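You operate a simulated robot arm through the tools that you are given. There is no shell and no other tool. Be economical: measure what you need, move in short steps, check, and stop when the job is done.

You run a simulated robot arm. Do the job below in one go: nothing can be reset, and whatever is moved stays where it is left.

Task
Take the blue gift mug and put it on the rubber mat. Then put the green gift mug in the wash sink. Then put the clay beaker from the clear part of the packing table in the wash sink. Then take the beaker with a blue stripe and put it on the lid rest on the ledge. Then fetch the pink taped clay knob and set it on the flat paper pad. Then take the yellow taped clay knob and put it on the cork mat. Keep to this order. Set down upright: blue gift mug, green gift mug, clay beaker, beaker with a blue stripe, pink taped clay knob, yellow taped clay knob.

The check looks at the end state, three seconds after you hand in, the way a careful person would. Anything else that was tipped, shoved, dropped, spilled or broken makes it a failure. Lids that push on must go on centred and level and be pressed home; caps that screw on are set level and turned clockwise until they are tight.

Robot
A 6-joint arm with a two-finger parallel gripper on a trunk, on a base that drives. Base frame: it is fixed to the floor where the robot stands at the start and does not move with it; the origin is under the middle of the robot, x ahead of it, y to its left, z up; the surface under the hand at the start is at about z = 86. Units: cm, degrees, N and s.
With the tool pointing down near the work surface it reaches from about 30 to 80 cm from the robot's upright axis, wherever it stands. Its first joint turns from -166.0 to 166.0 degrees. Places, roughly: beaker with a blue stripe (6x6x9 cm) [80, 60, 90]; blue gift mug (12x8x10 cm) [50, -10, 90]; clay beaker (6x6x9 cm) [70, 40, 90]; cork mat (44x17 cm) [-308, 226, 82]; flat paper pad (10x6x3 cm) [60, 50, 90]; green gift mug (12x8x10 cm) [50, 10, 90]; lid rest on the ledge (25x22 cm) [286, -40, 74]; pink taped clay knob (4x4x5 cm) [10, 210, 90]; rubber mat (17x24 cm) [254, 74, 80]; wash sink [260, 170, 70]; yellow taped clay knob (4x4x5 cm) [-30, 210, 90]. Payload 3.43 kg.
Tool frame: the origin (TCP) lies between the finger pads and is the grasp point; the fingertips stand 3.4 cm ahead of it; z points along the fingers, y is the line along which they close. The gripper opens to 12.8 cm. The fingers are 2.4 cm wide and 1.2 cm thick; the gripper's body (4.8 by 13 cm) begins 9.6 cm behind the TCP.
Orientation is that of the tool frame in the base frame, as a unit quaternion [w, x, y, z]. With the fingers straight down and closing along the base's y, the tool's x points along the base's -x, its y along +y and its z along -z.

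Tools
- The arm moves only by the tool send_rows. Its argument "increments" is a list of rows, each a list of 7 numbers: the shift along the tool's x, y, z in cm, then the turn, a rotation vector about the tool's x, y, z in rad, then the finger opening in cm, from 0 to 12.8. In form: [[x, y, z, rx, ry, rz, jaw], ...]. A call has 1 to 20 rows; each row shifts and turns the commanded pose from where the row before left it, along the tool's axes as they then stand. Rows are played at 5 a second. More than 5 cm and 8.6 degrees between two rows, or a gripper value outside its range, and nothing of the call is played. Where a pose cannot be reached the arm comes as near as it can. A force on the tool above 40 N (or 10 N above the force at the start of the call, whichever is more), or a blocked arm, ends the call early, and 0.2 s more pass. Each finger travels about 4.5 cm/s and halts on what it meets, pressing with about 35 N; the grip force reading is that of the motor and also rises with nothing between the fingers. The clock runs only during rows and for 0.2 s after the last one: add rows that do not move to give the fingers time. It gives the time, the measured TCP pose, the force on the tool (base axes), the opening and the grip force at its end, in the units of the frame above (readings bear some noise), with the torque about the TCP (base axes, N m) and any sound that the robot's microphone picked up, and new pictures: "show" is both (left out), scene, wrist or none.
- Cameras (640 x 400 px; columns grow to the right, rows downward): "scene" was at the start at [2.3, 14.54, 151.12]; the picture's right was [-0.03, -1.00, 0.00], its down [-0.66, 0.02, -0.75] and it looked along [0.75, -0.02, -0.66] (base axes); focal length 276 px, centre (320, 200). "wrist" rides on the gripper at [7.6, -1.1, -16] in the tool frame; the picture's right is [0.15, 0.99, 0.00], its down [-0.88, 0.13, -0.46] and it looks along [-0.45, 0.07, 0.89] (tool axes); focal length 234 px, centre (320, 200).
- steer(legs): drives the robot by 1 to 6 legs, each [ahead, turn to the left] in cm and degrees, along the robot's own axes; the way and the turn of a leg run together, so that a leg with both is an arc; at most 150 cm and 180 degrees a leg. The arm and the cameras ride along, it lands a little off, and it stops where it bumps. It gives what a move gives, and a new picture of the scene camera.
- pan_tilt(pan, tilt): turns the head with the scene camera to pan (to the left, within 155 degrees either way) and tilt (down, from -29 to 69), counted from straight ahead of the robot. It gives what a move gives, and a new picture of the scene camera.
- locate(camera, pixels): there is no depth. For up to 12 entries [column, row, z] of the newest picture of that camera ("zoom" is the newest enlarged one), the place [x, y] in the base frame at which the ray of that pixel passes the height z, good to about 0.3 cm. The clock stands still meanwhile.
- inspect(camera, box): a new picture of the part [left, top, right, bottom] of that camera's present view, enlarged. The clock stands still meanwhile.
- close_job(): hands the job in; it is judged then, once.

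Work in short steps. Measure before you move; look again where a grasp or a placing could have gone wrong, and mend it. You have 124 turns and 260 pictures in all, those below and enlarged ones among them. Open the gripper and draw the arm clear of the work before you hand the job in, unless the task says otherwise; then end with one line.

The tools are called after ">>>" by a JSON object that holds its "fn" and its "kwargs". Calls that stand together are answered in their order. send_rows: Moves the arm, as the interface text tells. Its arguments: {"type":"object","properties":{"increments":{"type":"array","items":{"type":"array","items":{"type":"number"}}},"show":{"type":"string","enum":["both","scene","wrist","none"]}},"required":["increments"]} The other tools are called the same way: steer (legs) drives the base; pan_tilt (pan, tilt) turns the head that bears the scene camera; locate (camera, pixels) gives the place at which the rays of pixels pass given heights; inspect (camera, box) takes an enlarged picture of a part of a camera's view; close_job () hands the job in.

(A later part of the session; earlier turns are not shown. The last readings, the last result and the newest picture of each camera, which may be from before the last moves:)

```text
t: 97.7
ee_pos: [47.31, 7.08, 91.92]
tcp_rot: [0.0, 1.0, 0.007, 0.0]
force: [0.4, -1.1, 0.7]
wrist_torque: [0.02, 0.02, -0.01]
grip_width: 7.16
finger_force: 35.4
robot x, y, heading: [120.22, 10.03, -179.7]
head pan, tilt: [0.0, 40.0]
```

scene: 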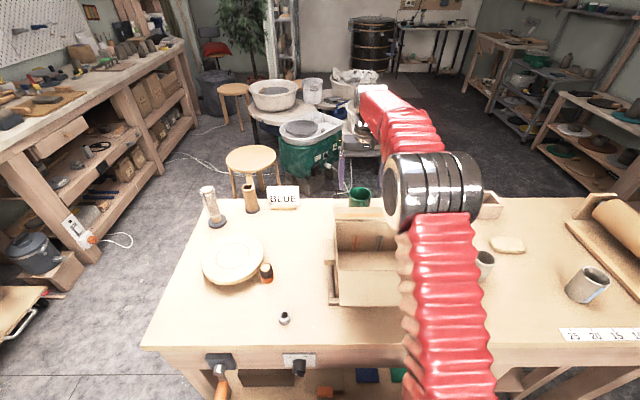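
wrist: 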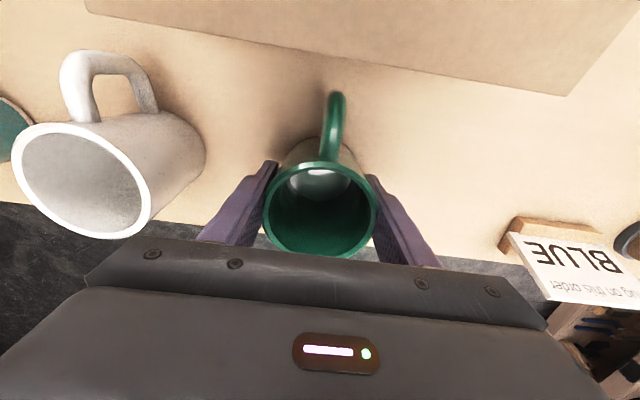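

Gripped. I lift straight up past the flap, then draw back over the box.

>>> {"fn": "send_rows", "kwargs": {"increments": [[0, 0, -3, 0, 0, 0, 5], [0, 0, -4, 0, 0, 0, 5], [0, 0, -4, 0, 0, 0, 5], [0, 0, -4, 0, 0, 0, 5], [0, 0, -4, 0, 0, 0, 5], [0.5, 0, -3, 0, 0, 0, 5], [1.5, 0, -2, 0, 0, 0, 5], [4, -0.5, 0, 0, 0, 0, 5], [4.5, -1, 0, 0, 0, 0, 5], [4.5, -1, 0, 0, 0, 0, 5], [4.5, -1, 0, 0, 0, 0, 5], [4.5, -1, 0, 0, 0, 0, 5], [0, 0, 0, 0, 0, 0, 5]]}}

```text
t: 100.5
ee_pos: [71.45, 11.58, 115.78]
tcp_rot: [0.0, 1.0, 0.007, 0.0]
force: [0.0, -0.6, -3.0]
wrist_torque: [-0.01, 0.0, 0.0]
grip_width: 7.16
finger_force: 35.5
robot x, y, heading: [120.5, 9.73, -180.1]
head pan, tilt: [0.0, 40.0]
```

scene: 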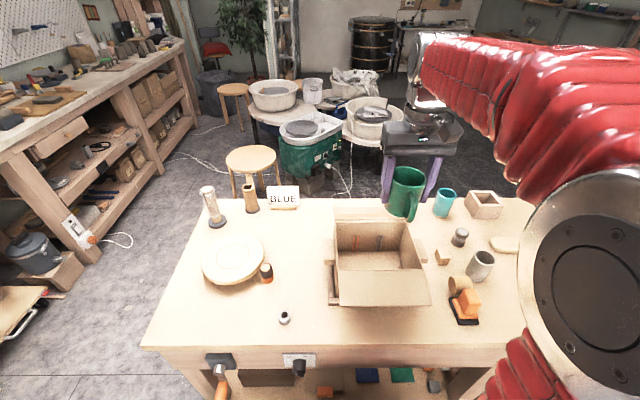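
wrist: 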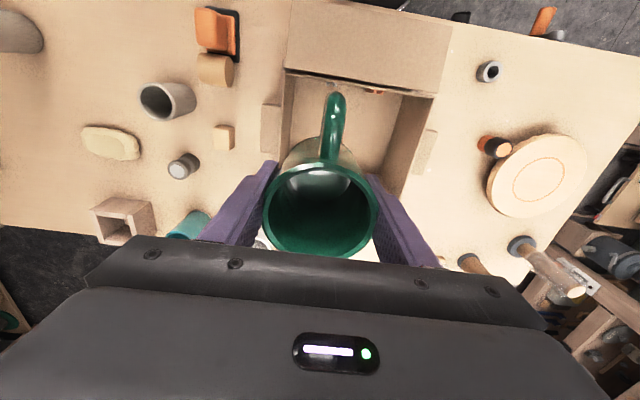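

The mug is held. I back off, then go along the aisle toward the sink in short legs.

>>> {"fn": "steer", "kwargs": {"legs": [[-32, 0], [0, -90]]}}

>>> {"fn": "steer", "kwargs": {"legs": [[115, 0], [0, -50]]}}

```text
t: 108.6
ee_pos: [153.66, 58.5, 115.8]
tcp_rot: [-0.001, 0.712, -0.703, 0.0]
force: [-0.3, -0.4, -3.4]
wrist_torque: [0.02, -0.04, 0.01]
grip_width: 7.17
finger_force: 34.9
robot x, y, heading: [145.81, 9.83, 91.0]
head pan, tilt: [0.0, 40.0]
stopped in leg 2: the robot was blocked; the commanded pose is now the measured one
```

scene: 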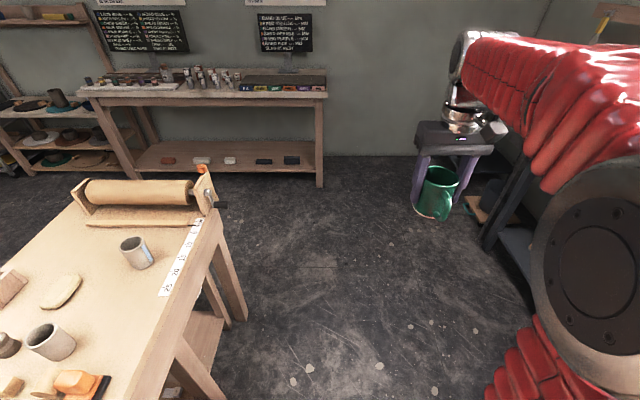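

```text
t: 119.6
ee_pos: [186.2, 151.4, 115.83]
tcp_rot: [-0.001, -0.346, 0.938, 0.001]
force: [-0.5, -0.4, -3.2]
wrist_torque: [0.01, 0.03, 0.0]
grip_width: 7.16
finger_force: 35.3
robot x, y, heading: [141.9, 128.49, 41.2]
head pan, tilt: [0.0, 40.0]
```

scene: 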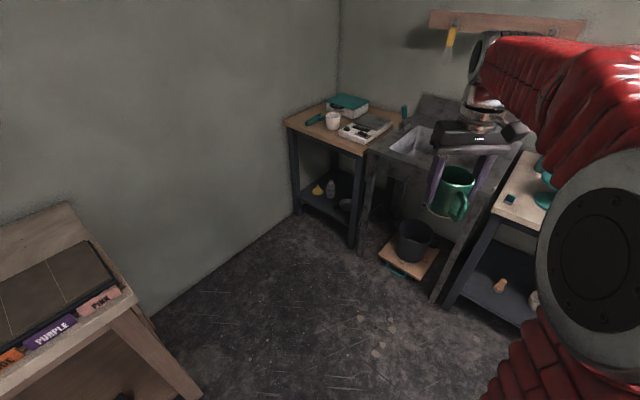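

I drive on to the sink and face it.

>>> {"fn": "steer", "kwargs": {"legs": [[60, -10], [0, -31]]}}

```text
t: 126.0
ee_pos: [239.48, 152.18, 115.84]
tcp_rot: [0.0, 0.004, 1.0, 0.0]
force: [0.6, 0.8, -3.6]
wrist_torque: [0.0, -0.01, -0.01]
grip_width: 7.19
finger_force: 35.4
robot x, y, heading: [190.93, 165.79, 0.3]
head pan, tilt: [0.0, 40.0]
```

scene: 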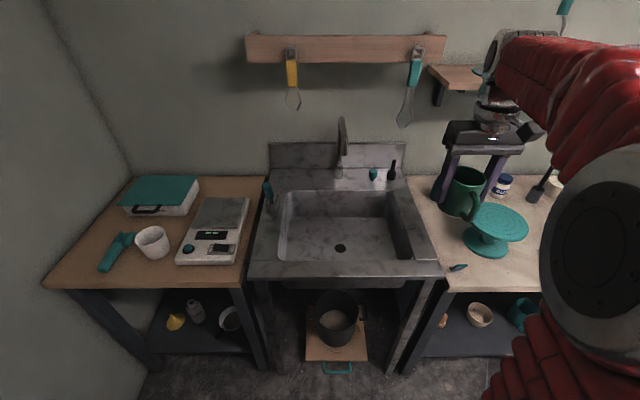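

I measure the basin floor: corners roughly (292,200), (398,215), (405,258), (285,255) and drain (340,248).

>>> {"fn": "locate", "kwargs": {"camera": "scene", "pixels": [[340, 248, 70], [292, 216, 70], [385, 214, 70], [410, 259, 70], [280, 258, 70], [290, 192, 82], [385, 192, 82], [412, 259, 82], [340, 180, 82], [340, 120, 100], [250, 278, 82], [495, 215, 95]]}}

>>> {"fn": "inspect", "kwargs": {"camera": "scene", "box": [240, 100, 460, 290]}}

```text
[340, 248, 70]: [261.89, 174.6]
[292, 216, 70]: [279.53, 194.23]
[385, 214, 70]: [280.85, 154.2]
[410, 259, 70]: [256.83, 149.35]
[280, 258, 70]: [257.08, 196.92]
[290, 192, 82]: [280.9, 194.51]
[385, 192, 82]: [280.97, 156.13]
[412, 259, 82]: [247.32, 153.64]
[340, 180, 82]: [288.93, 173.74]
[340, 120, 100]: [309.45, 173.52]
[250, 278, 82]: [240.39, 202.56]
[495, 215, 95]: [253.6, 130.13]
```

```text
2.11 times, centred on (350, 195) of scene
```

zoom: 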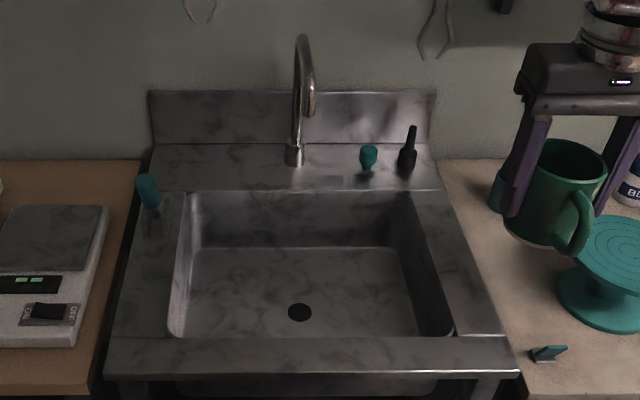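

Basin floor spans about x 247–281, y 154–194. I place the mug at about (262,165), leaving the left half for the beaker: move over and lower partway.

>>> {"fn": "send_rows", "kwargs": {"increments": [[-4.5, 2.56, 0, 0, 0, 0, 5], [-4.5, 2.56, 0, 0, 0, 0, 5], [-4.5, 2.56, 0, 0, 0, 0, 5], [-4.5, 2.56, 0, 0, 0, 0, 5], [-4.5, 2.56, 0, 0, 0, 0, 5], [0, 0, 4.5, 0, 0, 0, 5], [0, 0, 4.5, 0, 0, 0, 5], [0, 0, 4.5, 0, 0, 0, 5], [0, 0, 4.5, 0, 0, 0, 5], [0, 0, 0, 0, 0, 0, 5]]}}

```text
refused: row 1 steps farther than a row can; nothing moved
```

>>> {"fn": "send_rows", "kwargs": {"increments": [[-3.8, 2.2, 0, 0, 0, 0, 5], [-3.8, 2.2, 0, 0, 0, 0, 5], [-3.8, 2.2, 0, 0, 0, 0, 5], [-3.8, 2.2, 0, 0, 0, 0, 5], [-3.8, 2.2, 0, 0, 0, 0, 5], [-3.5, 1.8, 0, 0, 0, 0, 5], [0, 0, 4.5, 0, 0, 0, 5], [0, 0, 4.5, 0, 0, 0, 5], [0, 0, 4.5, 0, 0, 0, 5], [0, 0, 4.5, 0, 0, 0, 5], [0, 0, 0, 0, 0, 0, 5]]}}

```text
t: 128.4
ee_pos: [262.27, 164.68, 97.61]
tcp_rot: [0.0, 0.003, 1.0, 0.0]
force: [-0.7, 0.3, -2.0]
wrist_torque: [0.0, -0.01, -0.02]
grip_width: 7.16
finger_force: 35.1
robot x, y, heading: [190.75, 166.49, 0.1]
head pan, tilt: [0.0, 40.0]
```

scene: 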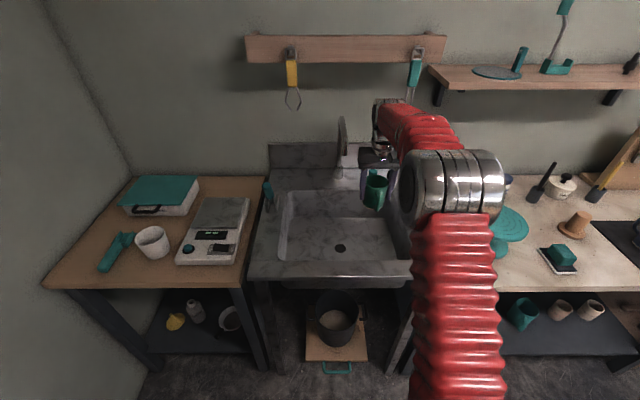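
wrist: 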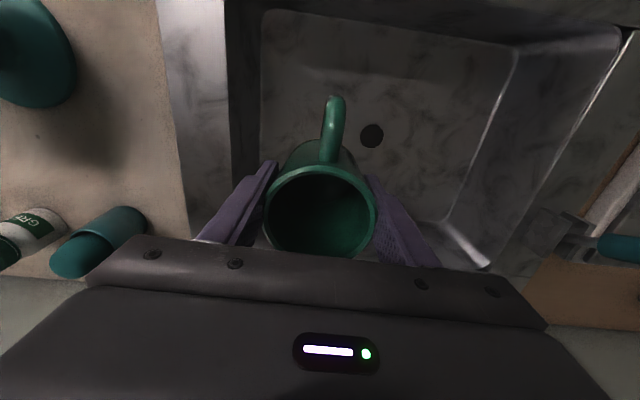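

The wrist view shows the right basin wall near the left finger; I measure it.

>>> {"fn": "locate", "kwargs": {"camera": "wrist", "pixels": [[262, 30, 70], [260, 100, 70], [230, 150, 82], [228, 100, 82], [371, 135, 70], [500, 100, 70], [515, 50, 82], [265, 10, 70], [440, 220, 70]]}}

```text
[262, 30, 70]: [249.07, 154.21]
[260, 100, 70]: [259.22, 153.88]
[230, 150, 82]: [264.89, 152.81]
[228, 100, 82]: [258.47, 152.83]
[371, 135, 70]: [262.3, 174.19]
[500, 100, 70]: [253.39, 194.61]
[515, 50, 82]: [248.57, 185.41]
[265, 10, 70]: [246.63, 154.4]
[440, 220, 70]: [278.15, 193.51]
```

Clear by several cm. I lower to about 3 cm above the floor, then feel down.

>>> {"fn": "send_rows", "kwargs": {"increments": [[0, 0, 4.5, 0, 0, 0, 5], [0, 0, 4.5, 0, 0, 0, 5], [0, 0, 4.5, 0, 0, 0, 5], [0, 0, 4.5, 0, 0, 0, 5], [0, 0, 1.5, 0, 0, 0, 5], [0, 0, 0.8, 0, 0, 0, 5], [0, 0, 0.5, 0, 0, 0, 5], [0, 0, 0, 0, 0, 0, 5]], "show": "wrist"}}

```text
t: 130.2
ee_pos: [261.98, 164.92, 77.14]
tcp_rot: [-0.001, 0.003, 1.0, 0.0]
force: [0.1, -1.0, -3.0]
wrist_torque: [0.0, -0.03, -0.02]
grip_width: 7.18
finger_force: 34.8
robot x, y, heading: [191.41, 166.71, 0.3]
head pan, tilt: [0.0, 40.0]
```

wrist: 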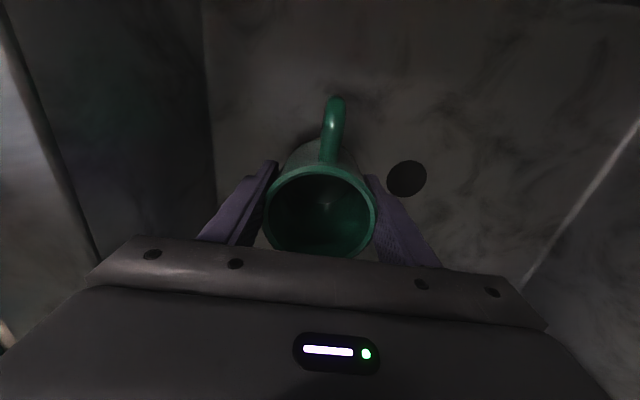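

>>> {"fn": "send_rows", "kwargs": {"increments": [[0, 0, 0.4, 0, 0, 0, 5], [0, 0, 0.4, 0, 0, 0, 5], [0, 0, 0.3, 0, 0, 0, 5], [0, 0, 0.3, 0, 0, 0, 5]], "show": "none"}}

```text
t: 131.2
ee_pos: [262.0, 164.82, 75.8]
tcp_rot: [0.0, 0.003, 1.0, -0.001]
force: [0.2, -0.6, -2.8]
wrist_torque: [0.05, -0.01, 0.0]
grip_width: 7.17
finger_force: 35.1
robot x, y, heading: [191.28, 166.36, 0.1]
head pan, tilt: [0.0, 40.0]
```

Not yet in contact at 75.8; I go down in small steps.

>>> {"fn": "send_rows", "kwargs": {"increments": [[0, 0, 0.3, 0, 0, 0, 5], [0, 0, 0.3, 0, 0, 0, 5], [0, 0, 0, 0, 0, 0, 5]], "show": "none"}}

```text
t: 132.0
ee_pos: [262.24, 164.79, 75.14]
tcp_rot: [0.0, 0.005, 1.0, 0.0]
force: [0.1, 0.0, -2.5]
wrist_torque: [0.01, -0.01, 0.03]
grip_width: 7.18
finger_force: 35.1
robot x, y, heading: [190.95, 165.98, 0.1]
head pan, tilt: [0.0, 40.0]
```

>>> {"fn": "send_rows", "kwargs": {"increments": [[0, 0, 0.3, 0, 0, 0, 5], [0, 0, 0.3, 0, 0, 0, 5], [0, 0, 0.3, 0, 0, 0, 5], [0, 0, 0.3, 0, 0, 0, 5], [0, 0, 0.3, 0, 0, 0, 5], [0, 0, 0.3, 0, 0, 0, 5], [0, 0, 0, 0, 0, 0, 5]], "show": "wrist"}}

```text
t: 133.6
ee_pos: [262.11, 164.86, 73.31]
tcp_rot: [0.0, 0.005, 1.0, 0.0]
force: [1.2, 3.5, 22.1]
wrist_torque: [-0.1, 0.19, 0.0]
grip_width: 7.17
finger_force: 34.9
robot x, y, heading: [191.03, 166.29, 0.3]
head pan, tilt: [0.0, 40.0]
```

wrist: 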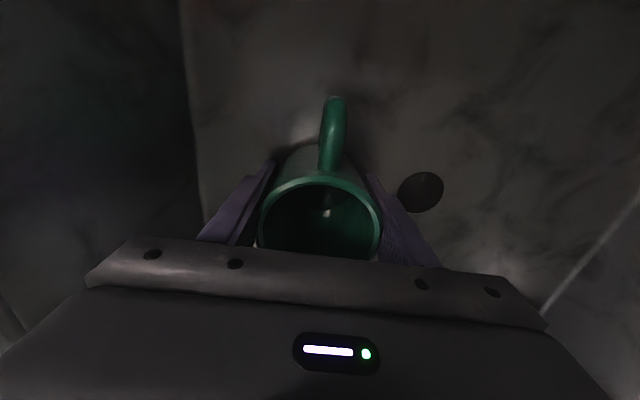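

Contact at z≈73.3. I release and draw up.

>>> {"fn": "send_rows", "kwargs": {"increments": [[0, 0, -0.2, 0, 0, 0, 7.6], [0, 0, 0, 0, 0, 0, 8.6], [0, 0, 0, 0, 0, 0, 9.4], [0, 0, 0, 0, 0, 0, 9.4], [0, 0, -3, 0, 0, 0, 9.4], [0, 0, -4, 0, 0, 0, 9.4], [0, 0, -5, 0, 0, 0, 9.4], [0, 0, -5, 0, 0, 0, 9.4], [0, 0, -5, 0, 0, 0, 9.4], [0, 0, -5, 0, 0, 0, 9.4], [0, 0, -5, 0, 0, 0, 9.4], [0, 0, -5, 0, 0, 0, 9.4], [0, 0, -5, 0, 0, 0, 9.4], [4.5, 0, 0, 0, 0, 0, 9.4], [4.5, 0, 0, 0, 0, 0, 9.4], [4.5, 0, 0, 0, 0, 0, 9.4], [4.5, 0, 0, 0, 0, 0, 9.4], [4.5, 0, 0, 0, 0, 0, 9.4]]}}

```text
t: 137.4
ee_pos: [239.38, 165.23, 115.31]
tcp_rot: [0.0, 0.004, 1.0, 0.001]
force: [0.1, -0.8, 0.6]
wrist_torque: [0.01, 0.06, 0.0]
grip_width: 9.41
finger_force: 0.0
robot x, y, heading: [191.56, 166.48, 0.2]
head pan, tilt: [0.0, 40.0]
```

scene: 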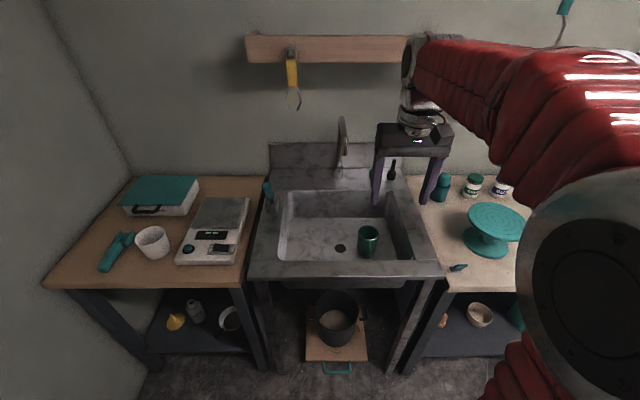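
wrist: 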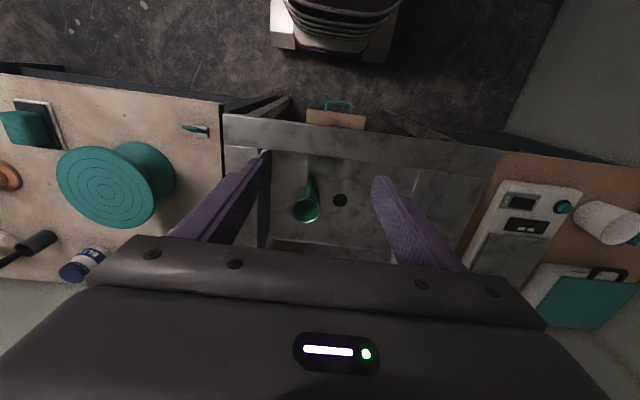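

The green mug stands in the sink. Next the clay beaker: back off, and drive to the aisle side of the packing table.

>>> {"fn": "steer", "kwargs": {"legs": [[-30, 0], [0, -100]]}}

>>> {"fn": "steer", "kwargs": {"legs": [[122, 0], [0, -80]]}}

```text
t: 145.5
ee_pos: [154.65, 118.13, 115.49]
tcp_rot: [-0.001, 0.743, 0.669, 0.0]
force: [0.2, -0.1, 0.8]
wrist_torque: [-0.02, 0.05, 0.03]
grip_width: 9.39
finger_force: 0.0
robot x, y, heading: [166.21, 166.24, -94.6]
head pan, tilt: [0.0, 40.0]
stopped in leg 2: the robot was blocked; the commanded pose is now the measured one
```

scene: 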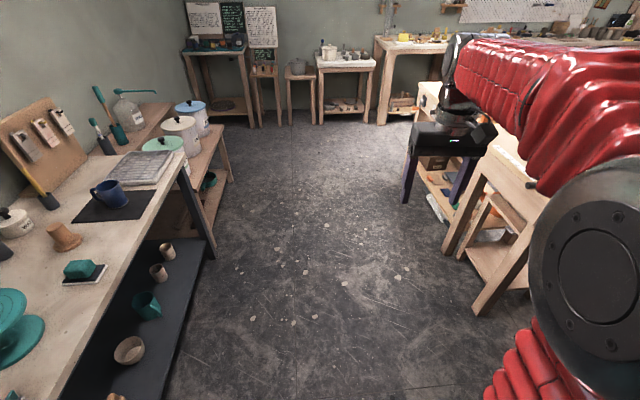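

```text
t: 158.6
ee_pos: [107.3, 46.64, 115.45]
tcp_rot: [-0.001, 1.0, 0.027, 0.0]
force: [-0.5, 0.4, -0.1]
wrist_torque: [0.04, 0.0, 0.0]
grip_width: 9.4
finger_force: 0.1
robot x, y, heading: [156.88, 37.95, -175.0]
head pan, tilt: [0.0, 40.0]
```

scene: 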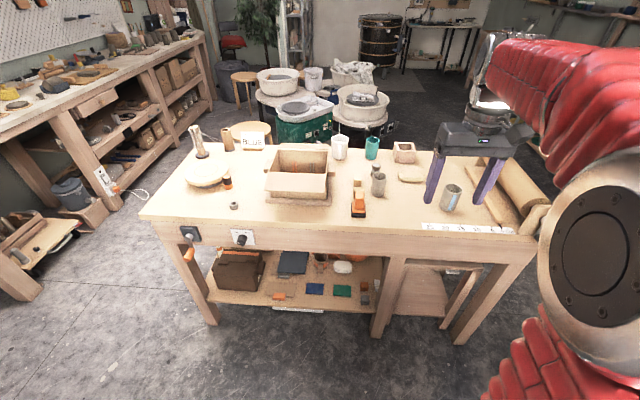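

I square up and drive closer, then look at the beakers.

>>> {"fn": "steer", "kwargs": {"legs": [[30, -5]]}}

>>> {"fn": "inspect", "kwargs": {"camera": "scene", "box": [300, 150, 600, 340]}}

```text
t: 161.1
ee_pos: [78.33, 49.33, 115.53]
tcp_rot: [-0.001, 1.0, -0.014, 0.0]
force: [0.2, -1.0, -0.2]
wrist_torque: [-0.03, 0.01, 0.02]
grip_width: 9.39
finger_force: 0.2
robot x, y, heading: [126.33, 36.8, -179.6]
head pan, tilt: [0.0, 40.0]
```

scene: 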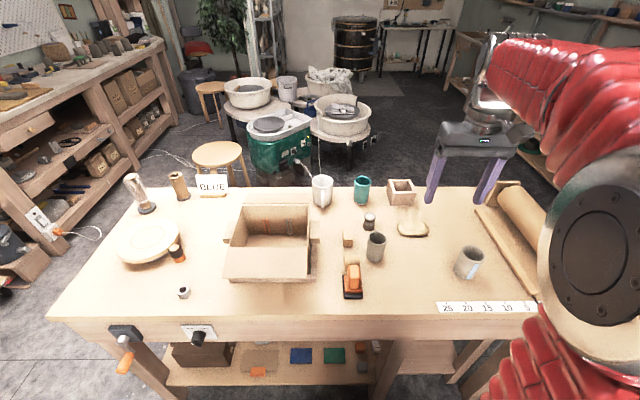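

```text
2.11 times, centred on (450, 245) of scene
```

zoom: 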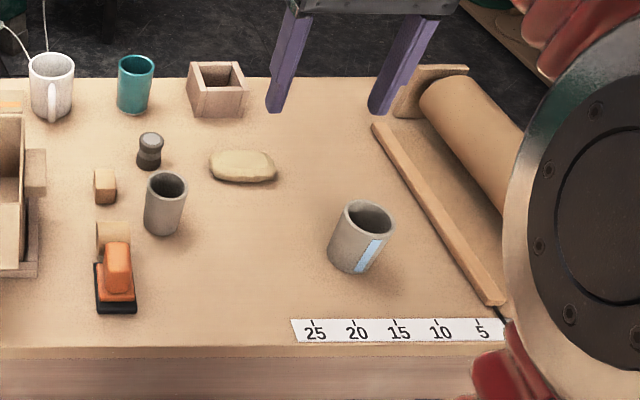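

The plain clay beaker's rim is at (377,239), the striped one at (473,252).

>>> {"fn": "locate", "kwargs": {"camera": "scene", "pixels": [[377, 239, 95], [368, 239, 95], [386, 239, 95], [376, 262, 86], [473, 252, 95], [460, 252, 95], [486, 252, 95], [468, 275, 86], [370, 216, 90], [348, 265, 95], [413, 226, 88]]}}

```text
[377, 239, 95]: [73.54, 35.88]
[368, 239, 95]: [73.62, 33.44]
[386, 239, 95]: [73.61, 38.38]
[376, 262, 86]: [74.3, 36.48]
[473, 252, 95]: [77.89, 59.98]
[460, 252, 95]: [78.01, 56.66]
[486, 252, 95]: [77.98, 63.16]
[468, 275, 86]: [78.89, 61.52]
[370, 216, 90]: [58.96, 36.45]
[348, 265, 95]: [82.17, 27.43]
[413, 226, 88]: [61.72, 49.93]
```

I go above the clay beaker for a wrist view, narrowing the jaw.

>>> {"fn": "send_rows", "kwargs": {"increments": [[-1.5, 3.4, 0, 0, 0, 0, 8], [-1.5, 3.4, 0, 0, 0, 0, 8], [-1.5, 3.4, 0, 0, 0, 0, 7.4], [-1.5, 3.2, 0, 0, 0, 0, 7.4], [0, 0, 4, 0, 0, 0, 7.4], [0, 0, 4, 0, 0, 0, 7.4], [0, 0, 3, 0, 0, 0, 7.4], [0, 0, 0, 0, 0, 0, 7.4]]}}

```text
t: 162.9
ee_pos: [71.92, 36.18, 104.28]
tcp_rot: [-0.001, 1.0, -0.014, 0.001]
force: [0.1, 0.7, -0.8]
wrist_torque: [0.01, -0.01, 0.01]
grip_width: 7.39
finger_force: 0.1
robot x, y, heading: [126.82, 36.04, -179.9]
head pan, tilt: [0.0, 40.0]
```

scene: 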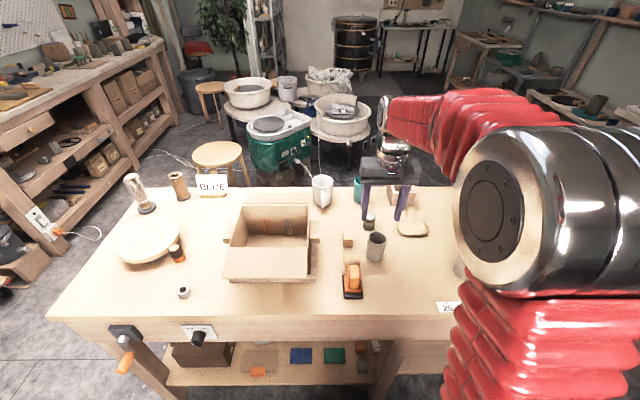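
wrist: 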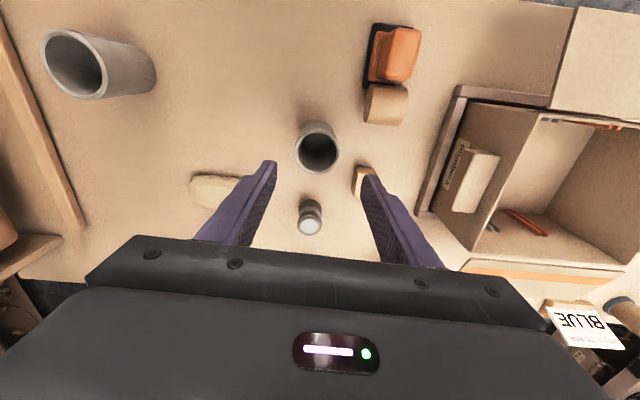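

>>> {"fn": "locate", "kwargs": {"camera": "wrist", "pixels": [[318, 151, 95], [297, 151, 95], [339, 151, 95], [317, 131, 95], [318, 171, 95], [365, 178, 88], [356, 190, 86], [310, 220, 90], [368, 118, 88]]}}

>>> {"fn": "inspect", "kwargs": {"camera": "wrist", "box": [220, 90, 420, 240]}}

```text
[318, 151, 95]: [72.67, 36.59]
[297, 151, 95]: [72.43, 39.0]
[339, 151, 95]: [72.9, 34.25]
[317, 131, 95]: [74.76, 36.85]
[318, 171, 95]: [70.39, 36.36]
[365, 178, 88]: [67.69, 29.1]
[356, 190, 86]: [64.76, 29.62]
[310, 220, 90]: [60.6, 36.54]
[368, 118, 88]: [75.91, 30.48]
```

```text
2.67 times, centred on (320, 165) of wrist
```

zoom: 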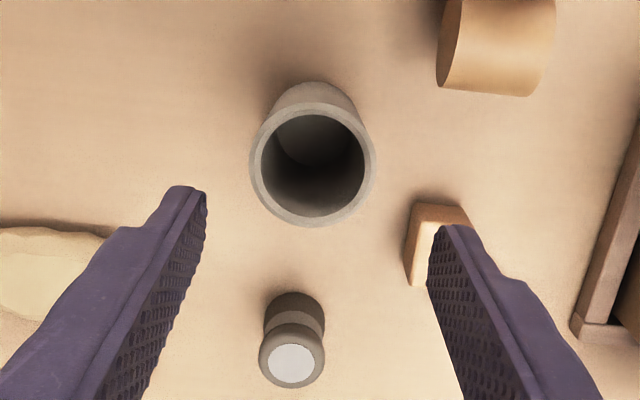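

Beaker centre (72.7,36.6), and the finger slots are free. I go down to z≈90.5 and close.

>>> {"fn": "send_rows", "kwargs": {"increments": [[0.7, -0.4, 3.5, 0, 0, 0, 7.4], [0, 0, 3.5, 0, 0, 0, 7.4], [0, 0, 3.5, 0, 0, 0, 7.4], [0, 0, 3.2, 0, 0, 0, 7.4], [0, 0, 0, 0, 0, 0, 7.4], [0, 0, 0, 0, 0, 0, 5.5], [0, 0, 0, 0, 0, 0, 4], [0, 0, 0, 0, 0, 0, 3.5], [0, 0, 0, 0, 0, 0, 3.5]], "show": "wrist"}}

```text
t: 164.9
ee_pos: [72.4, 36.65, 91.01]
tcp_rot: [-0.001, 1.0, -0.014, 0.001]
force: [0.5, 0.2, -0.2]
wrist_torque: [-0.01, -0.03, 0.0]
grip_width: 5.25
finger_force: 35.1
robot x, y, heading: [126.84, 36.08, -179.8]
head pan, tilt: [0.0, 40.0]
```

wrist: 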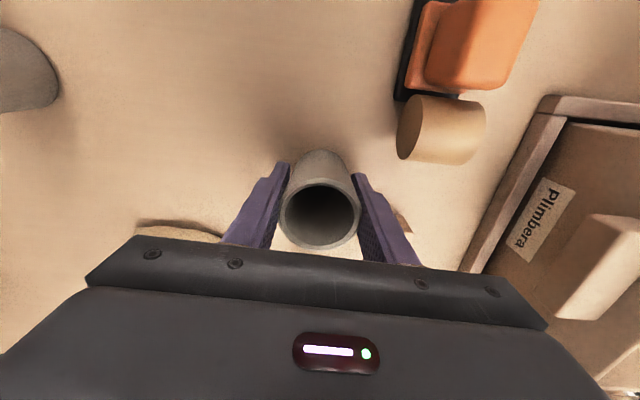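

Gripped at 5.25 cm. I lift, draw in, and back off toward the sink.

>>> {"fn": "send_rows", "kwargs": {"increments": [[0, 0, -3, 0, 0, 0, 3.5], [0, 0, -4, 0, 0, 0, 3.5], [0, 0, -4.5, 0, 0, 0, 3.5], [0, 0, -4.5, 0, 0, 0, 3.5], [0, 0, -4.5, 0, 0, 0, 3.5], [0, 0, -4, 0, 0, 0, 3.5], [4, 0, 0, 0, 0, 0, 3.5], [2, 0, 0, 0, 0, 0, 3.5]], "show": "wrist"}}

>>> {"fn": "steer", "kwargs": {"legs": [[-25, 0], [0, -90]]}}

```text
t: 166.7
ee_pos: [78.47, 36.11, 115.35]
tcp_rot: [-0.002, 1.0, -0.014, 0.001]
force: [-0.3, 0.2, -2.0]
wrist_torque: [0.01, -0.02, -0.03]
grip_width: 5.22
finger_force: 35.2
robot x, y, heading: [126.67, 36.64, -179.7]
head pan, tilt: [0.0, 40.0]
```

wrist: 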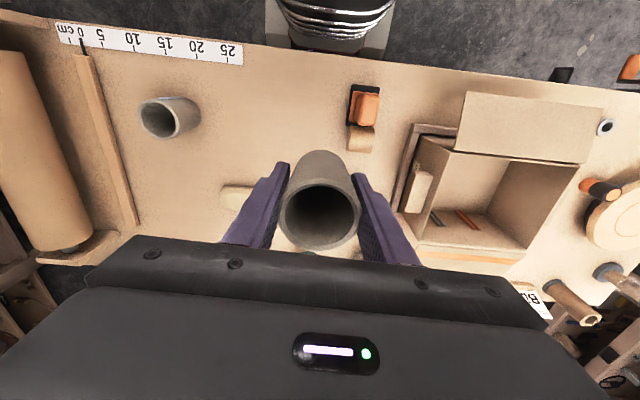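

```text
t: 174.4
ee_pos: [152.05, 84.91, 115.3]
tcp_rot: [0.0, -0.694, 0.72, -0.001]
force: [0.0, 0.1, -2.3]
wrist_torque: [0.01, -0.03, -0.02]
grip_width: 5.22
finger_force: 34.9
robot x, y, heading: [146.6, 36.46, 90.7]
head pan, tilt: [0.0, 40.0]
stopped in leg 2: the robot was blocked; the commanded pose is now the measured one
```

scene: 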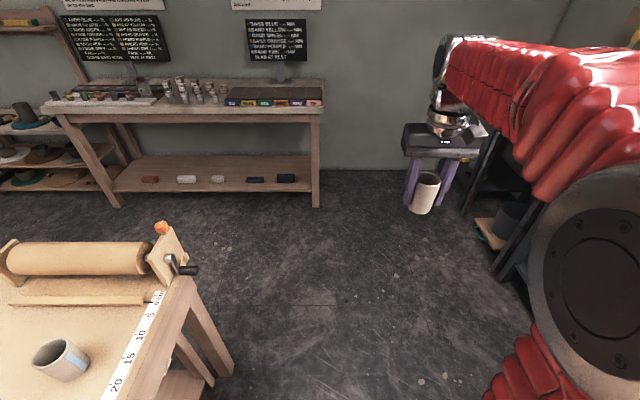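

Same route as before to the sink.

>>> {"fn": "steer", "kwargs": {"legs": [[92, 0], [0, -50], [58, -10], [0, -31]]}}

```text
t: 189.8
ee_pos: [241.52, 156.6, 115.33]
tcp_rot: [-0.001, 0.025, 1.0, 0.0]
force: [0.2, -0.9, -1.4]
wrist_torque: [0.0, 0.01, 0.02]
grip_width: 5.15
finger_force: 35.3
robot x, y, heading: [193.26, 166.71, 0.2]
head pan, tilt: [0.0, 40.0]
```

scene: 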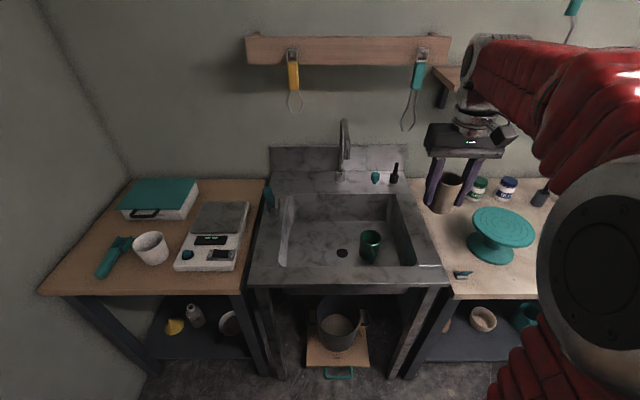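

I move left first at x≈241 (clear of the faucet), then ahead to (260,184), and lower partway.

>>> {"fn": "send_rows", "kwargs": {"increments": [[0, 4.05, 0, 0, 0, 0, 3.5], [0, 4.05, 0, 0, 0, 0, 3.5], [0, 4.05, 0, 0, 0, 0, 3.5], [0, 4.05, 0, 0, 0, 0, 3.5], [0, 4.05, 0, 0, 0, 0, 3.5], [0, 4.05, 0, 0, 0, 0, 3.5], [0, 4.05, 0, 0, 0, 0, 3.5], [-4.4, 0, 0, 0, 0, 0, 3.5], [-4.4, 0, 0, 0, 0, 0, 3.5], [-4.4, 0, 0, 0, 0, 0, 3.5], [-4.4, 0, 0, 0, 0, 0, 3.5], [0, 0, 4.5, 0, 0, 0, 3.5], [0, 0, 4.5, 0, 0, 0, 3.5], [0, 0, 4.5, 0, 0, 0, 3.5], [0, 0, 4.5, 0, 0, 0, 3.5], [0, 0, 0, 0, 0, 0, 3.5]]}}

```text
t: 193.2
ee_pos: [260.37, 183.69, 97.2]
tcp_rot: [-0.001, 0.026, 1.0, -0.001]
force: [0.6, -0.5, -1.8]
wrist_torque: [0.01, 0.04, 0.0]
grip_width: 5.15
finger_force: 34.8
robot x, y, heading: [193.03, 166.66, 0.4]
head pan, tilt: [0.0, 40.0]
```

scene: 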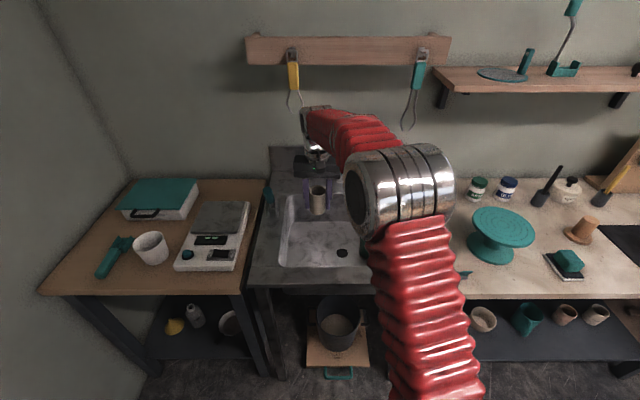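
wrist: 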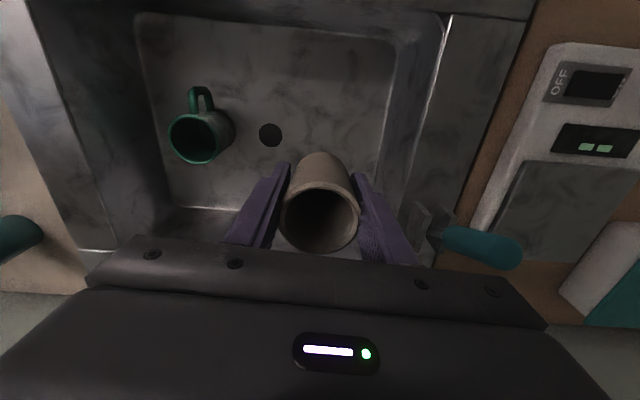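

The teal brush on the left rim and the wall curve are near; I measure them before lowering.

>>> {"fn": "locate", "kwargs": {"camera": "wrist", "pixels": [[445, 240, 85], [445, 240, 95], [520, 250, 95], [415, 210, 82], [388, 140, 68], [400, 60, 70], [270, 135, 68], [236, 132, 77]]}}

```text
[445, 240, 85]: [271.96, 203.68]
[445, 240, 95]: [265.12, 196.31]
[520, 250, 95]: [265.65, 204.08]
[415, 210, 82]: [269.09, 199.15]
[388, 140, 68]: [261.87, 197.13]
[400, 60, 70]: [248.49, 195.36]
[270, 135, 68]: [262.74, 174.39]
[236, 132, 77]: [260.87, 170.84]
```

I shift 3 cm toward the middle (y≈180.5) and lower to about z=75.

>>> {"fn": "send_rows", "kwargs": {"increments": [[0, -3.2, 0, 0, 0, 0, 3.5], [0, 0, 4.5, 0, 0, 0, 3.5], [0, 0, 4.5, 0, 0, 0, 3.5], [0, 0, 4.5, 0, 0, 0, 3.5], [0, 0, 4.5, 0, 0, 0, 3.5], [0, 0, 2.5, 0, 0, 0, 3.5], [0, 0, 1.5, 0, 0, 0, 3.5], [0, 0, 0, 0, 0, 0, 3.5]], "show": "wrist"}}

>>> {"fn": "send_rows", "kwargs": {"increments": [[0, 0, 0.4, 0, 0, 0, 3.5], [0, 0, 0.4, 0, 0, 0, 3.5], [0, 0, 0.4, 0, 0, 0, 3.5], [0, 0, 0.3, 0, 0, 0, 3.5], [0, 0, 0.3, 0, 0, 0, 3.5], [0, 0, 0.3, 0, 0, 0, 3.5], [0, 0, 0.3, 0, 0, 0, 3.5], [0, 0, 0, 0, 0, 0, 3.5]], "show": "none"}}

```text
t: 195.0
ee_pos: [260.33, 180.51, 75.46]
tcp_rot: [-0.001, 0.026, 1.0, 0.0]
force: [0.8, -0.1, -2.5]
wrist_torque: [0.0, -0.01, 0.01]
grip_width: 5.16
finger_force: 34.9
robot x, y, heading: [193.09, 166.98, 0.2]
head pan, tilt: [0.0, 40.0]
```

wrist: 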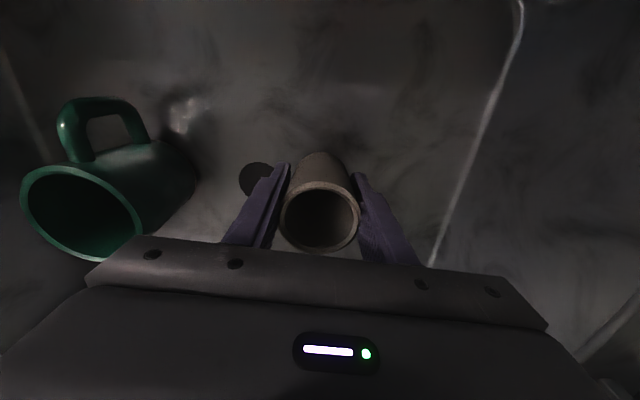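

```text
t: 196.8
ee_pos: [260.45, 180.61, 73.11]
tcp_rot: [0.001, 0.025, 1.0, 0.001]
force: [4.1, 5.9, 24.1]
wrist_torque: [-0.18, -0.17, 0.01]
grip_width: 5.18
finger_force: 34.3
robot x, y, heading: [192.84, 166.71, 0.3]
head pan, tilt: [0.0, 40.0]
```

Contact (24 N). I release and withdraw straight up, then back.

>>> {"fn": "send_rows", "kwargs": {"increments": [[0, 0, -0.3, 0, 0, 0, 5.4], [0, 0, 0, 0, 0, 0, 6.4], [0, 0, 0, 0, 0, 0, 7.4], [0, 0, 0, 0, 0, 0, 7.4], [0, 0, -3, 0, 0, 0, 7.4], [0, 0, -4, 0, 0, 0, 7.4], [0, 0, -5, 0, 0, 0, 7.4], [0, 0, -5, 0, 0, 0, 7.4], [0, 0, -5, 0, 0, 0, 7.4], [0, 0, -5, 0, 0, 0, 7.4], [0, 0, -5, 0, 0, 0, 7.4], [0, 0, -5, 0, 0, 0, 7.4], [0, 0, -5, 0, 0, 0, 7.4], [4.5, -1, 0, 0, 0, 0, 7.4], [4.5, -2, 0, 0, 0, 0, 7.4], [4.5, -2, 0, 0, 0, 0, 7.4], [4.5, -2, 0, 0, 0, 0, 7.4], [2, -4, 0, 0, 0, 0, 7.4]]}}

```text
t: 200.6
ee_pos: [240.15, 170.65, 115.35]
tcp_rot: [-0.001, 0.026, 1.0, -0.001]
force: [0.6, 0.2, 0.3]
wrist_torque: [0.0, 0.02, -0.03]
grip_width: 7.42
finger_force: 0.0
robot x, y, heading: [193.55, 167.2, 0.2]
head pan, tilt: [0.0, 40.0]
```

scene: 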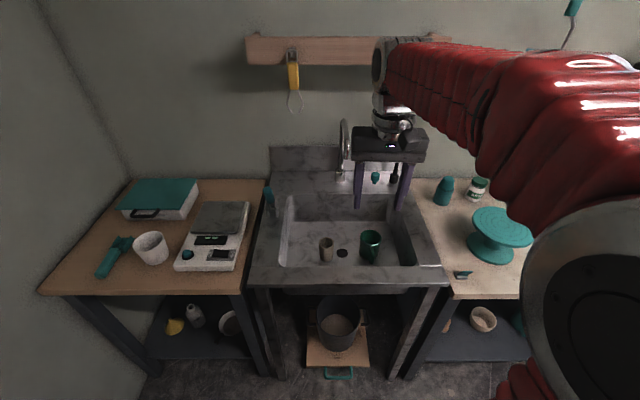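
wrist: 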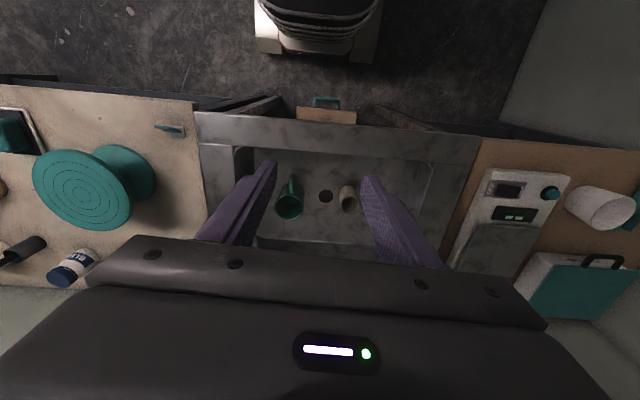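

Both stand upright in the sink. Now the striped beaker: back to the table's aisle side at y≈58.

>>> {"fn": "steer", "kwargs": {"legs": [[-28, 0], [0, -48], [0, -47], [106, 0], [0, -45], [0, -40]]}}

```text
t: 209.1
ee_pos: [165.18, 119.62, 115.44]
tcp_rot: [0.0, 0.752, 0.659, 0.0]
force: [0.1, 0.5, 0.3]
wrist_torque: [0.01, 0.04, 0.0]
grip_width: 7.38
finger_force: 0.0
robot x, y, heading: [170.52, 166.52, -93.4]
head pan, tilt: [0.0, 40.0]
stopped in leg 3: the robot was blocked; the commanded pose is now the measured one
```

scene: 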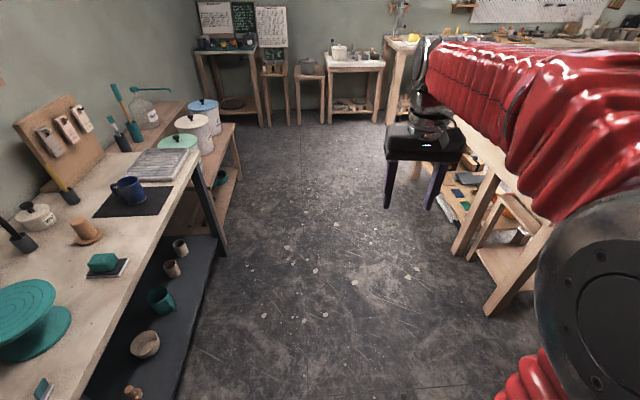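

Continue: drive to y≈60, then turn toward the table.

>>> {"fn": "steer", "kwargs": {"legs": [[106, 0], [0, -80]]}}

>>> {"fn": "steer", "kwargs": {"legs": [[32, -6]]}}

```text
t: 221.2
ee_pos: [117.39, 59.12, 115.41]
tcp_rot: [-0.001, 1.0, 0.013, 0.001]
force: [-0.2, -0.8, -0.3]
wrist_torque: [0.0, 0.0, 0.0]
grip_width: 7.42
finger_force: 0.0
robot x, y, heading: [164.58, 56.83, -173.9]
head pan, tilt: [0.0, 40.0]
```

scene: 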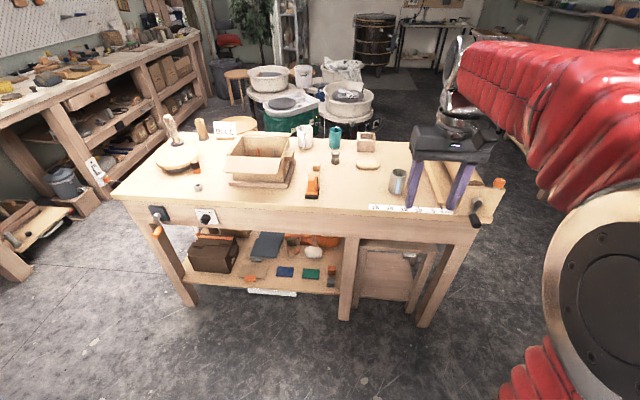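

```text
t: 223.9
ee_pos: [85.34, 61.9, 115.35]
tcp_rot: [-0.001, 0.999, -0.037, 0.001]
force: [-0.4, 0.8, 1.0]
wrist_torque: [-0.02, 0.01, 0.01]
grip_width: 7.41
finger_force: 0.0
robot x, y, heading: [131.84, 54.53, -179.8]
head pan, tilt: [0.0, 40.0]
```

scene: 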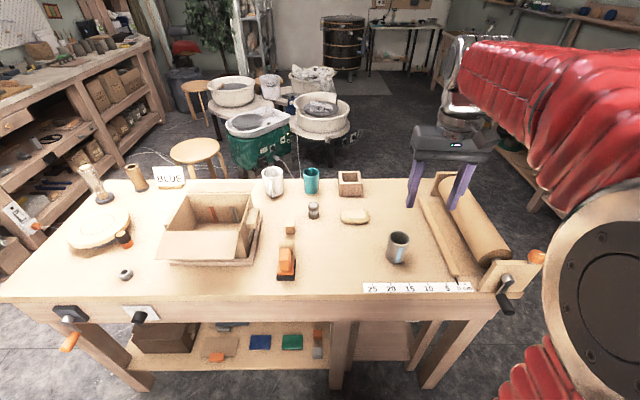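

I move above the striped beaker for a wrist view.

>>> {"fn": "send_rows", "kwargs": {"increments": [[-3.6, 1.05, 0, 0, 0, 0, 7.8], [-3.6, 1.05, 0, 0, 0, 0, 7.8], [0, 0, 4, 0, 0, 0, 7.8], [0, 0, 4, 0, 0, 0, 7.8], [0, 0, 3, 0, 0, 0, 7.8], [0, 0, 0, 0, 0, 0, 7.8]], "show": "wrist"}}

```text
t: 225.3
ee_pos: [78.0, 60.52, 104.18]
tcp_rot: [-0.001, 0.999, -0.038, 0.001]
force: [0.6, 0.5, -0.9]
wrist_torque: [0.0, -0.02, 0.01]
grip_width: 7.8
finger_force: 0.1
robot x, y, heading: [132.48, 54.46, -179.9]
head pan, tilt: [0.0, 40.0]
```

wrist: 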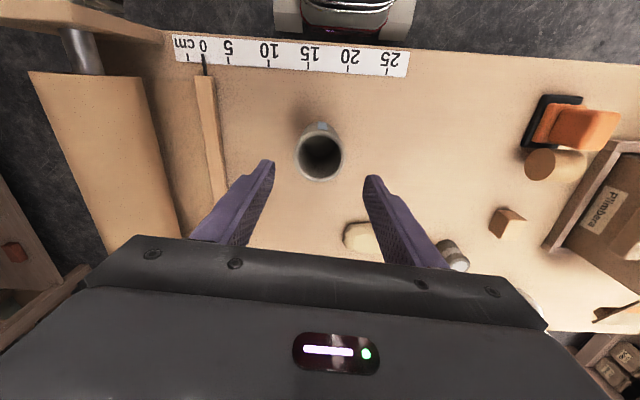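

>>> {"fn": "locate", "kwargs": {"camera": "wrist", "pixels": [[320, 155, 95], [298, 155, 95], [342, 155, 95], [320, 134, 95], [210, 180, 88], [225, 195, 88], [150, 190, 95], [355, 237, 88]]}}

```text
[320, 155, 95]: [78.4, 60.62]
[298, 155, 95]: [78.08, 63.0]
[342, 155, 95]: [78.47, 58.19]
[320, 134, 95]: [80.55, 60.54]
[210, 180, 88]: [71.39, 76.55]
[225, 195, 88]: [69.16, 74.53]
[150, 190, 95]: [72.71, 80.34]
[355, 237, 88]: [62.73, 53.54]
```

Centred. I lower to z≈91 and close.

>>> {"fn": "send_rows", "kwargs": {"increments": [[0.3, 0, 3.5, 0, 0, 0, 7.8], [0, 0, 3.5, 0, 0, 0, 7.8], [0, 0, 3.2, 0, 0, 0, 7.8], [0, 0, 3, 0, 0, 0, 7.8], [0, 0, 0, 0, 0, 0, 7.8], [0, 0, 0, 0, 0, 0, 5.5], [0, 0, 0, 0, 0, 0, 4], [0, 0, 0, 0, 0, 0, 3.5], [0, 0, 0, 0, 0, 0, 3.5]], "show": "wrist"}}

```text
t: 227.3
ee_pos: [78.13, 60.53, 91.4]
tcp_rot: [-0.001, 0.999, -0.037, 0.001]
force: [0.5, 0.0, -0.6]
wrist_torque: [0.0, 0.03, 0.02]
grip_width: 5.88
finger_force: 34.6
robot x, y, heading: [132.38, 54.47, -179.7]
head pan, tilt: [0.0, 40.0]
```

wrist: 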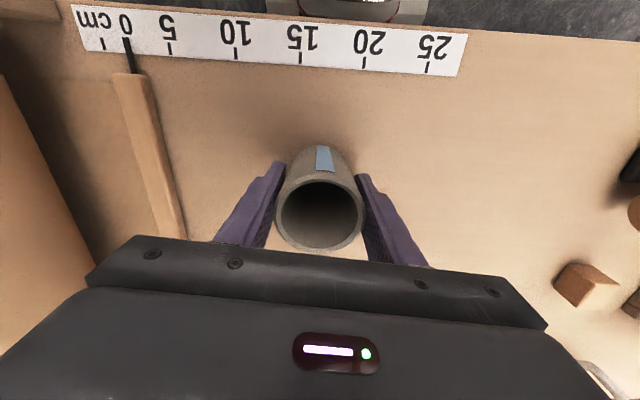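

Gripped at 5.88 cm. I lift, draw in, and back off.

>>> {"fn": "send_rows", "kwargs": {"increments": [[0, 0, -3, 0, 0, 0, 3.5], [0, 0, -4, 0, 0, 0, 3.5], [0, 0, -4.5, 0, 0, 0, 3.5], [0, 0, -4.5, 0, 0, 0, 3.5], [0, 0, -4.5, 0, 0, 0, 3.5], [0, 0, -4, 0, 0, 0, 3.5], [4, 0, 0, 0, 0, 0, 3.5], [2, 0, 0, 0, 0, 0, 3.5]], "show": "wrist"}}

>>> {"fn": "steer", "kwargs": {"legs": [[-38, 0], [0, 85]]}}

```text
t: 229.1
ee_pos: [84.49, 60.24, 115.86]
tcp_rot: [-0.001, 0.999, -0.038, 0.0]
force: [-0.8, 0.1, -2.9]
wrist_torque: [-0.02, -0.03, 0.0]
grip_width: 5.87
finger_force: 34.6
robot x, y, heading: [132.16, 54.35, -180.1]
head pan, tilt: [0.0, 40.0]
```

wrist: 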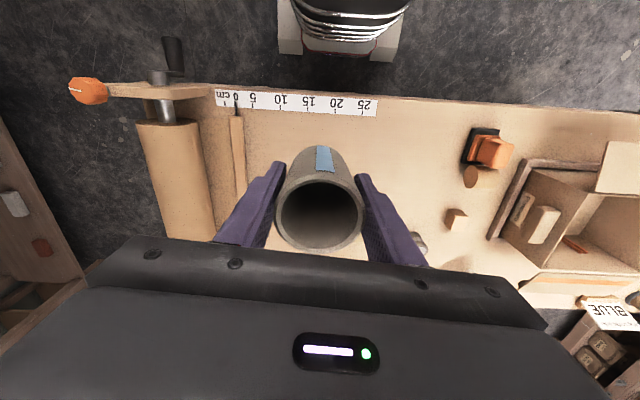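

```text
t: 237.2
ee_pos: [158.17, 7.2, 115.75]
tcp_rot: [-0.002, 0.772, 0.635, 0.0]
force: [-0.6, -0.5, -2.6]
wrist_torque: [0.0, -0.02, 0.03]
grip_width: 5.9
finger_force: 34.9
robot x, y, heading: [164.84, 54.41, -96.8]
head pan, tilt: [0.0, 40.0]
```

scene: 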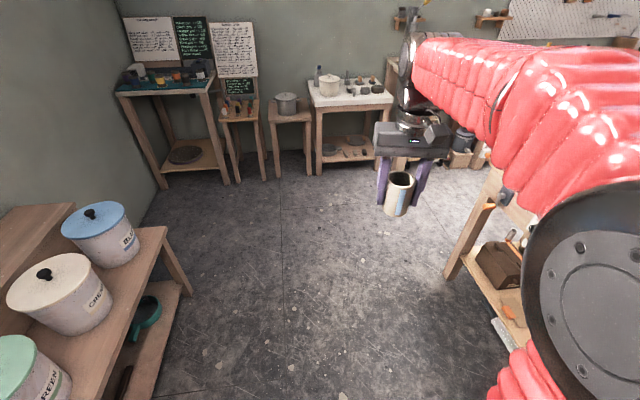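

I drive on to y≈-47 and turn to face the ledge.

>>> {"fn": "steer", "kwargs": {"legs": [[101, 10], [0, 86]]}}

```text
t: 249.4
ee_pos: [211.13, -42.65, 115.73]
tcp_rot: [0.0, 0.0, 1.0, -0.001]
force: [0.5, 0.0, -2.7]
wrist_torque: [-0.01, 0.02, 0.03]
grip_width: 5.87
finger_force: 34.9
robot x, y, heading: [163.8, -50.88, 4.1]
head pan, tilt: [0.0, 40.0]
```

scene: 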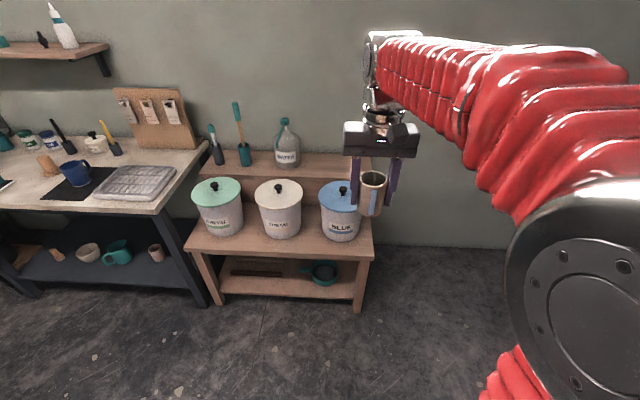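

I drive up to the ledge.

>>> {"fn": "steer", "kwargs": {"legs": [[45, -4]]}}

>>> {"fn": "pan_tilt", "kwargs": {"pan": 10, "tilt": 42}}

```text
t: 252.9
ee_pos: [257.84, -44.11, 115.74]
tcp_rot: [-0.001, 0.033, 0.999, -0.001]
force: [0.0, -0.3, -1.9]
wrist_torque: [-0.04, -0.02, 0.01]
grip_width: 5.89
finger_force: 35.6
robot x, y, heading: [209.83, -49.34, 0.1]
head pan, tilt: [0.0, 40.0]
```

scene: 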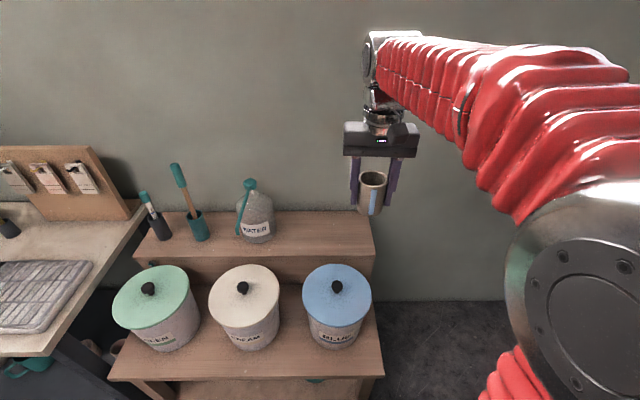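

```text
t: 253.6
ee_pos: [257.84, -44.14, 115.92]
tcp_rot: [-0.001, 0.033, 0.999, 0.0]
force: [-0.1, 0.1, -2.7]
wrist_torque: [-0.03, -0.01, -0.01]
grip_width: 5.9
finger_force: 35.3
robot x, y, heading: [209.99, -48.96, -0.0]
head pan, tilt: [10.0, 42.0]
```

scene: 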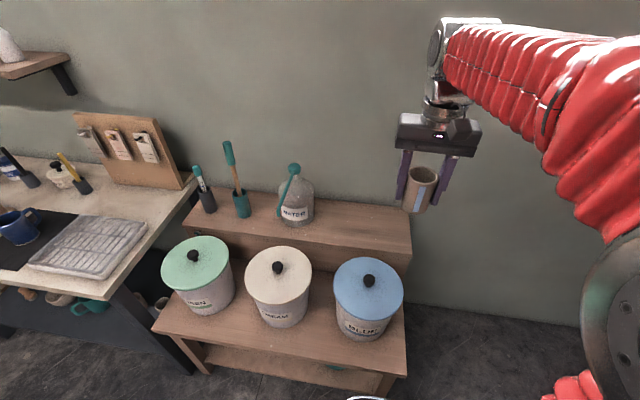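

>>> {"fn": "locate", "kwargs": {"camera": "scene", "pixels": [[410, 252, 74], [408, 213, 74], [315, 243, 74], [318, 203, 74], [370, 225, 74], [405, 375, 62], [368, 282, 90], [404, 290, 88], [297, 225, 74]]}}

```text
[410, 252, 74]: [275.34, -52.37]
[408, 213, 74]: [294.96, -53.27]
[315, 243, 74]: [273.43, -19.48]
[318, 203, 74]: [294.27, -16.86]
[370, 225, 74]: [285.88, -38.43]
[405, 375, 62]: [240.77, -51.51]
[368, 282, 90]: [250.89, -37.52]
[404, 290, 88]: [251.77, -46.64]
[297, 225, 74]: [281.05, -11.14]
```

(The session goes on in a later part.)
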